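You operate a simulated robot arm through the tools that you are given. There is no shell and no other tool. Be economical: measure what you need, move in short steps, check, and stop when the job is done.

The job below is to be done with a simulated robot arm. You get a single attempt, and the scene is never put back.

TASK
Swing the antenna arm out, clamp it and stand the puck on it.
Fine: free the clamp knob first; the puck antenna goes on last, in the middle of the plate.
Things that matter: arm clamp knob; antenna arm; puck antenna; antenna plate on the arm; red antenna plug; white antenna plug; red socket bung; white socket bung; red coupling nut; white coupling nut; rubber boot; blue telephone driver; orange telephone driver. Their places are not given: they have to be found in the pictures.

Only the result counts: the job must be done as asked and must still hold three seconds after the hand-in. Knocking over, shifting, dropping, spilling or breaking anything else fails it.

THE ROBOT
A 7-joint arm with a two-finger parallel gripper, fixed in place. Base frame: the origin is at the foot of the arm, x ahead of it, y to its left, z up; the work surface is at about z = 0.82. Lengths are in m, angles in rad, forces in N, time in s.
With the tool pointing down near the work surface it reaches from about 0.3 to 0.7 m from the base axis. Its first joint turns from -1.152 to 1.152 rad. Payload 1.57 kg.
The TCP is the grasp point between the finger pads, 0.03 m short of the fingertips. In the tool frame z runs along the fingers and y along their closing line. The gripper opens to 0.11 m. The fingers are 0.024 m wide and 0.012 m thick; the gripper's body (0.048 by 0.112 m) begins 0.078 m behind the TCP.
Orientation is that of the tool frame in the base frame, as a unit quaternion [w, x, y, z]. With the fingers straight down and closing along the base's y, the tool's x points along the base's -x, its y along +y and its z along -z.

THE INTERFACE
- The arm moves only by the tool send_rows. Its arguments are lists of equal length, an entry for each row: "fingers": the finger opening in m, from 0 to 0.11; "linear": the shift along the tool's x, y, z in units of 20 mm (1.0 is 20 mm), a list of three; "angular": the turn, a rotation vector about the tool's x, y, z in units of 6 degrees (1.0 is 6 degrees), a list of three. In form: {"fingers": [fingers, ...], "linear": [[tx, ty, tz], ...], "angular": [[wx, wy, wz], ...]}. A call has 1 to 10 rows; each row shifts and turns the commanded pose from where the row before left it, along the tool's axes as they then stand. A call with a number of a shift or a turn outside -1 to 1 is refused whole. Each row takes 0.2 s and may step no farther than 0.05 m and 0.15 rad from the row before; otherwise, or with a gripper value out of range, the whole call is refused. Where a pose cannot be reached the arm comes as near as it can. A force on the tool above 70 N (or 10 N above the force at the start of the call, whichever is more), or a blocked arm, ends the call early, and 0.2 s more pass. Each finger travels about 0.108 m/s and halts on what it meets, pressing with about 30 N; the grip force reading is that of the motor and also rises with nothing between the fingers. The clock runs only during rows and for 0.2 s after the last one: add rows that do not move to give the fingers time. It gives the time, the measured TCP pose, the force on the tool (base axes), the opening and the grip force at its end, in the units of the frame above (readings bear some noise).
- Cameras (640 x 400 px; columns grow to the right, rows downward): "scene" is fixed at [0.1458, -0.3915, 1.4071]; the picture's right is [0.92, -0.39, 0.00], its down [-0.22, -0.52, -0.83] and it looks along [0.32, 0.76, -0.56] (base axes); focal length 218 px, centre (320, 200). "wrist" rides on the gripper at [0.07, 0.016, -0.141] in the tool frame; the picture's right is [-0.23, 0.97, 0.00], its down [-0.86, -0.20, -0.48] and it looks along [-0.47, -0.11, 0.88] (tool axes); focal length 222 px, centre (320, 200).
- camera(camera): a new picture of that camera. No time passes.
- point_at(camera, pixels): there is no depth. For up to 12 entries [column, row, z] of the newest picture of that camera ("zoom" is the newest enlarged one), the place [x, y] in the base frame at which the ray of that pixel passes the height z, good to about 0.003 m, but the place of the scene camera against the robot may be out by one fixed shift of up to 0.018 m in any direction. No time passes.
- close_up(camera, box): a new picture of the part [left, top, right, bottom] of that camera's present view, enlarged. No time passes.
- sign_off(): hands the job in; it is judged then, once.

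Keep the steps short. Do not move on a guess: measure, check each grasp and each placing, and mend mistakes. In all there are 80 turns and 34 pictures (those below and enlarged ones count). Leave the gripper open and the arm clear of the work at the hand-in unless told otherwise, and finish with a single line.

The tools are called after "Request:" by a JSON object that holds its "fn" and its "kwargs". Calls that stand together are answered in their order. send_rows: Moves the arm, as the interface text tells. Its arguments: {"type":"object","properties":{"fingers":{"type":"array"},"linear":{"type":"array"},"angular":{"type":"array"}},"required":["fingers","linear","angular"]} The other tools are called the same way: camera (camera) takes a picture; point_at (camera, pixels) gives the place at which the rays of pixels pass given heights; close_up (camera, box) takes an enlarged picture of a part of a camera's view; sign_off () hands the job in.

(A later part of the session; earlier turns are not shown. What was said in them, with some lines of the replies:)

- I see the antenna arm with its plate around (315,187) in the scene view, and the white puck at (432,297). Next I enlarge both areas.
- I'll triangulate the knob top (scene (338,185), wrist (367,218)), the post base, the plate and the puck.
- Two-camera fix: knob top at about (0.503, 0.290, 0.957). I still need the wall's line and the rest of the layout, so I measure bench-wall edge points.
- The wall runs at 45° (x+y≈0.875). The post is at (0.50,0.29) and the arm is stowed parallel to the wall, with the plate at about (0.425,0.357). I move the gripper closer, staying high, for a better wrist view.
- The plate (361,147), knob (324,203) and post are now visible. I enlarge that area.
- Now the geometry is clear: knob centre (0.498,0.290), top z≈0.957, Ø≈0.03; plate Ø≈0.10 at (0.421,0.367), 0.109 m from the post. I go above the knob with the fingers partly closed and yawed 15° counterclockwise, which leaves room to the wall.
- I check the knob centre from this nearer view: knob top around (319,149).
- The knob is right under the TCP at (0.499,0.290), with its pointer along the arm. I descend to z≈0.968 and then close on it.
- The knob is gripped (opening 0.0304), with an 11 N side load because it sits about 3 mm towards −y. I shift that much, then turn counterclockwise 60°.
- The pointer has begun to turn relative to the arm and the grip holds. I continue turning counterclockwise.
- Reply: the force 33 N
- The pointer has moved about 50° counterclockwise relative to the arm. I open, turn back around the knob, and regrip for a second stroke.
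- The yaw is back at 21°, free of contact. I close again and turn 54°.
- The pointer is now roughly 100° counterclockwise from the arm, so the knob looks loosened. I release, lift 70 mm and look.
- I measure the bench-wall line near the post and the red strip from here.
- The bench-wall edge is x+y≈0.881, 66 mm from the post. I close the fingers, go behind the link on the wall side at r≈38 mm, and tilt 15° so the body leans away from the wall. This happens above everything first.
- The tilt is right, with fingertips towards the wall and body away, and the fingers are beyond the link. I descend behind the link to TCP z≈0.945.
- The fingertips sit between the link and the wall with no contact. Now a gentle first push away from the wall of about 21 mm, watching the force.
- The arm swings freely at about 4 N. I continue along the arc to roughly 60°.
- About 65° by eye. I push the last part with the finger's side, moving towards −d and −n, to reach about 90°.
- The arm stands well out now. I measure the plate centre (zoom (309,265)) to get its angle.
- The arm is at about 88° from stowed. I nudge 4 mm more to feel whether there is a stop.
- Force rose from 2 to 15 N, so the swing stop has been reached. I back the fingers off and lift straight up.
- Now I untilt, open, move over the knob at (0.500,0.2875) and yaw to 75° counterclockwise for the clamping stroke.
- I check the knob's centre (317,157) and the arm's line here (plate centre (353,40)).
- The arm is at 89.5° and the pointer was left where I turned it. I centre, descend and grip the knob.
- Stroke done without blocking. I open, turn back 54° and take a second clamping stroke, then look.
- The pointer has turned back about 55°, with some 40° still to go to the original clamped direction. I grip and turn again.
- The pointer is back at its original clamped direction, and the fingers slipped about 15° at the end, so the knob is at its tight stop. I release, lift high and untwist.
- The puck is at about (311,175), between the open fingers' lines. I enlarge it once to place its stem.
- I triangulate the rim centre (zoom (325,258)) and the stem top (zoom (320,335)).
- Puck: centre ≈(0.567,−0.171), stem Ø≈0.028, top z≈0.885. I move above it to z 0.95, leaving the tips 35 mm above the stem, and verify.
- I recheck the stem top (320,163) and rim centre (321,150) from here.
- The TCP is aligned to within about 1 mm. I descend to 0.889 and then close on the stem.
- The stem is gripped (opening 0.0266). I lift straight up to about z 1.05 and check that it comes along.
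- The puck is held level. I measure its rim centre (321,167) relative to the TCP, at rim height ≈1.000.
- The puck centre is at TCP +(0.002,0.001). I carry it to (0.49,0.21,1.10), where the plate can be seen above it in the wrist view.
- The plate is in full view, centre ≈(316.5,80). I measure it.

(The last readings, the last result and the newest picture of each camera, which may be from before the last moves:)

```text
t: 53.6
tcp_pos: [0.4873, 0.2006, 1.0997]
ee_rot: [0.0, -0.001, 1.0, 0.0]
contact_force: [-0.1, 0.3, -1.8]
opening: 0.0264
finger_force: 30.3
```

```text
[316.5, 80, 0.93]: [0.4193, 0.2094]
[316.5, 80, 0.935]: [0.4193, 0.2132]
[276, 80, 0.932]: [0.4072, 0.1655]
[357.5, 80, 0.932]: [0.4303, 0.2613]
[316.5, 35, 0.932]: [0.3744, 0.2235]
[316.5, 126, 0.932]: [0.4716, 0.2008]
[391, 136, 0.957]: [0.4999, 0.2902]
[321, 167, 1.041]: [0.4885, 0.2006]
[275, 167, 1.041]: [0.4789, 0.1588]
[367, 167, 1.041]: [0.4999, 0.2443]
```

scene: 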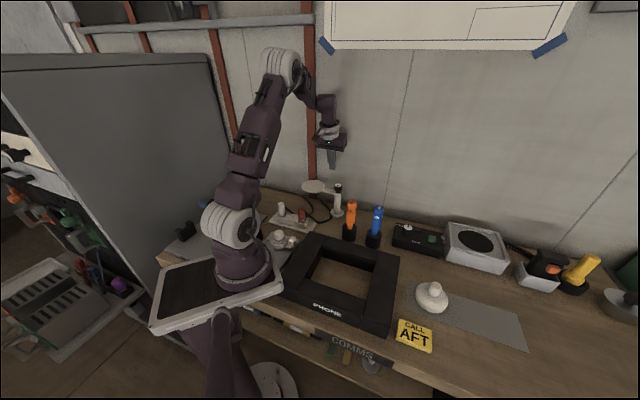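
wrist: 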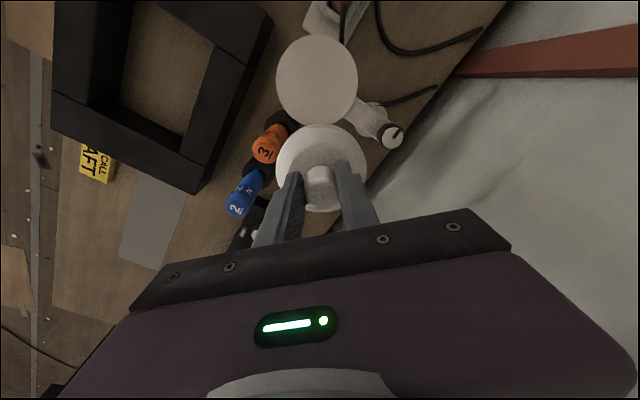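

Plate centre ≈(0.4215,0.2125). I move the puck over it (TCP (0.420,0.212)) and descend to about 10 mm above.

Request:
{"fn": "send_rows", "kwargs": {"fingers": [0.01, 0.01, 0.01, 0.01, 0.01, 0.01, 0.01, 0.01, 0.01, 0.01], "linear": [[0.84, 0.144, 0], [0.84, 0.144, 0], [0.84, 0.144, 0], [0.84, 0.144, 0], [0, 0, 0.9], [0, 0, 0.9], [0, 0, 0.9], [0, 0, 0.8], [0, 0, 0.8], [0, 0, 0]], "angular": [[0, 0, 0], [0, 0, 0], [0, 0, 0], [0, 0, 0], [0, 0, 0], [0, 0, 0], [0, 0, 0], [0, 0, 0], [0, 0, 0], [0, 0, 0]]}}

Request:
{"fn": "close_up", "kwargs": {"camera": "scene", "box": [270, 150, 382, 220]}}

```text
t: 55.8
tcp_pos: [0.4207, 0.2129, 1.0124]
ee_rot: [0.0, 0.0, 1.0, 0.001]
contact_force: [0.2, -1.1, -0.7]
opening: 0.0264
finger_force: 29.9
```

```text
5.71 times, centred on (326, 185) of scene
```

zoom: 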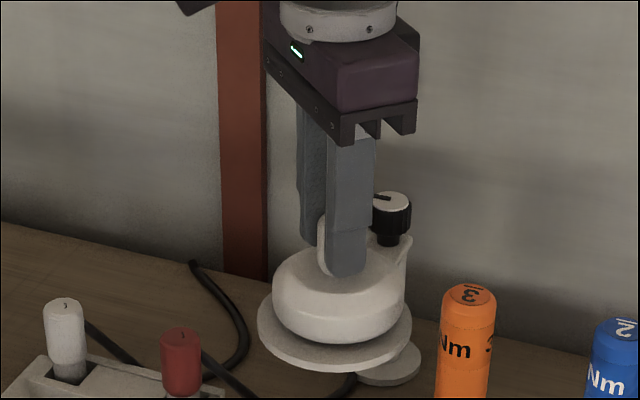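

The puck hovers about 10 mm above the plate, perhaps 2 mm too far to picture right. I correct that and lower in 2 mm steps until contact.

Request:
{"fn": "send_rows", "kwargs": {"fingers": [0.01, 0.01, 0.01, 0.01, 0.01, 0.01], "linear": [[0.09, 0.04, 0], [0, 0, 0.1], [0, 0, 0.1], [0, 0, 0.1], [0, 0, 0.1], [0, 0, 0]], "angular": [[0, 0, 0], [0, 0, 0], [0, 0, 0], [0, 0, 0], [0, 0, 0], [0, 0, 0]]}}

```text
t: 57.2
tcp_pos: [0.42, 0.2133, 1.0048]
ee_rot: [-0.001, -0.001, 1.0, 0.0]
contact_force: [0.1, 0.7, -2.1]
opening: 0.0263
finger_force: 30.1
```

No contact yet at 1.0048 (only the puck's own weight, −2 N). I lower 2 mm more at a time.

Request:
{"fn": "send_rows", "kwargs": {"fingers": [0.01, 0.01, 0.01], "linear": [[0, 0, 0.1], [0, 0, 0.05], [0, 0, 0]], "angular": [[0, 0, 0], [0, 0, 0], [0, 0, 0]]}}

```text
t: 58.0
tcp_pos: [0.4197, 0.2143, 1.0028]
ee_rot: [0.001, 0.001, 1.0, 0.002]
contact_force: [1.9, 3.8, 21.3]
opening: 0.0267
finger_force: 30.4
```

Contact at TCP z≈1.003 (21 N upwards). I ease up 0.8 mm to unload, then open gently.

Request:
{"fn": "send_rows", "kwargs": {"fingers": [0.01, 0.01], "linear": [[0, 0, -0.04], [0, 0, 0]], "angular": [[0, 0, 0], [0, 0, 0]]}}

Request:
{"fn": "send_rows", "kwargs": {"fingers": [0.03, 0.035, 0.045, 0.06, 0.06], "linear": [[0, 0, 0], [0, 0, 0], [0, 0, 0], [0, 0, 0], [0, 0, 0]], "angular": [[0, 0, 0], [0, 0, 0], [0, 0, 0], [0, 0, 0], [0, 0, 0]]}}

Request:
{"fn": "send_rows", "kwargs": {"fingers": [0.06, 0.06, 0.06, 0.06, 0.06, 0.06, 0.06, 0.06], "linear": [[0, 0, -0.4], [0, 0, -0.8], [0, 0, -1], [0, 0, -1], [0, 0, -1], [0, 0, -1], [0, 0, -1], [0, 0, 0]], "angular": [[0, 0, 0], [0, 0, 0], [0, 0, 0], [0, 0, 0], [0, 0, 0], [0, 0, 0], [0, 0, 0], [0, 0, 0]]}}

Request:
{"fn": "camera", "kwargs": {"camera": "wrist"}}

```text
t: 58.6
tcp_pos: [0.4199, 0.2136, 1.0022]
ee_rot: [0.0, 0.0, 1.0, 0.0]
contact_force: [4.1, 3.3, 12.7]
opening: 0.0265
finger_force: 30.3
```

```text
t: 59.8
tcp_pos: [0.4189, 0.2122, 1.0028]
ee_rot: [0.0, 0.001, 1.0, 0.0]
contact_force: [0.3, -0.4, 0.4]
opening: 0.06
finger_force: 0.1
```

```text
t: 61.6
tcp_pos: [0.4192, 0.2144, 1.1277]
ee_rot: [0.001, -0.001, 1.0, 0.0]
contact_force: [0.9, -0.3, 0.6]
opening: 0.06
finger_force: 0.0
```

```text
2 pictures are left
```

wrist: 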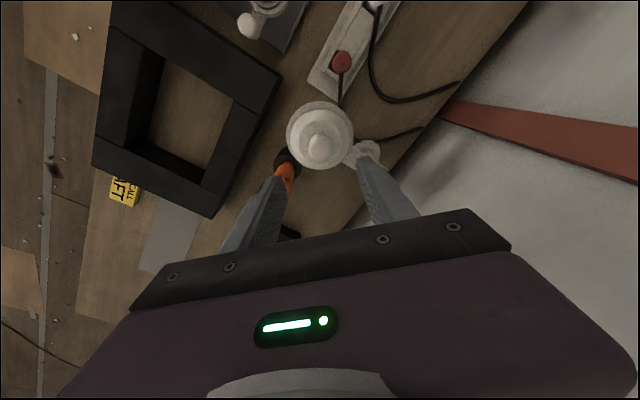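

The puck stands on the plate. I use one enlarged view to check its centring.

Request:
{"fn": "close_up", "kwargs": {"camera": "wrist", "box": [272, 90, 368, 180]}}

```text
4.44 times, centred on (320, 135) of wrist
```

zoom: 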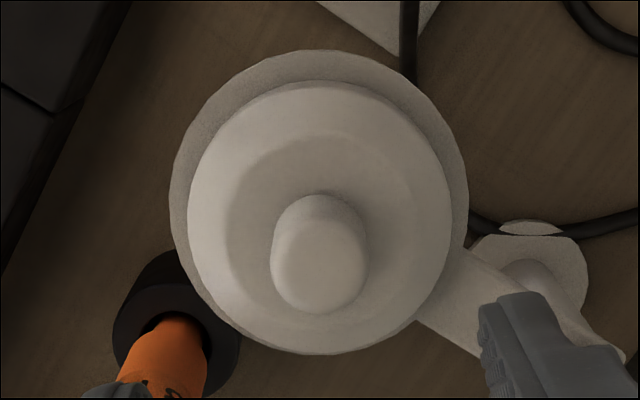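

Left-right it is centred (plate 169–468, puck 187–450). I check the other direction, allowing for the puck's height.

Request:
{"fn": "point_at", "kwargs": {"camera": "zoom", "pixels": [[318, 50, 0.934], [169, 195, 0.934], [468, 210, 0.934], [318, 80, 0.944], [318, 355, 0.942], [187, 217, 0.942], [450, 217, 0.942], [318, 265, 0.999]]}}

```text
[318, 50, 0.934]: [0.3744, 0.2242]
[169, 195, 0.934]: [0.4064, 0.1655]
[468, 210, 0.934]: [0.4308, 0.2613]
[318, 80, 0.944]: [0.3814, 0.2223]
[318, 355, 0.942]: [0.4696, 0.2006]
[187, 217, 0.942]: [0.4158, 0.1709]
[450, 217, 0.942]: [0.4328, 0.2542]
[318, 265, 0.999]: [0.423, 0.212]
```

The centre offset is only about 1–3 mm, so the placing is good. I withdraw the arm upwards and back with the gripper open.

Request:
{"fn": "send_rows", "kwargs": {"fingers": [0.06, 0.06, 0.06, 0.06, 0.08, 0.11, 0.11, 0.11, 0.11], "linear": [[0, 0, -1], [0, 0, -1], [0, 0, -1], [0, 0, -1], [1, 0, -1], [1, 0, -0.5], [1, 0, 0], [1, 0, 0], [0, 0, 0]], "angular": [[0, 0, 0], [0, 0, 0], [0, 0, 0], [0, 0, 0], [0, 0, 0], [0, 0, 0], [0, 0, 0], [0, 0, 0], [0, 0, 0]]}}

Request:
{"fn": "camera", "kwargs": {"camera": "scene"}}

```text
t: 63.6
tcp_pos: [0.3389, 0.2136, 1.2358]
ee_rot: [-0.001, 0.0, 1.0, 0.0]
contact_force: [0.0, 0.2, -0.6]
opening: 0.1098
finger_force: 0.1
```

```text
0 pictures are left
```

scene: 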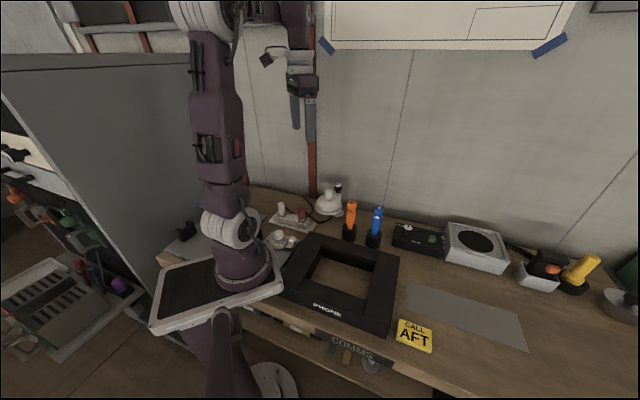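

The puck stands on the swung-out plate, the other objects look undisturbed, and the arm is clear with the gripper open. I hand in.

Request:
{"fn": "sign_off", "kwargs": {}}

```text
The job is handed in.
```

I freed the clamp knob, swung the antenna arm out about 90° to its stop, clamped it again and stood the puck on the plate, 1–3 mm off centre by the last wrist view; I did not push-test the clamp.
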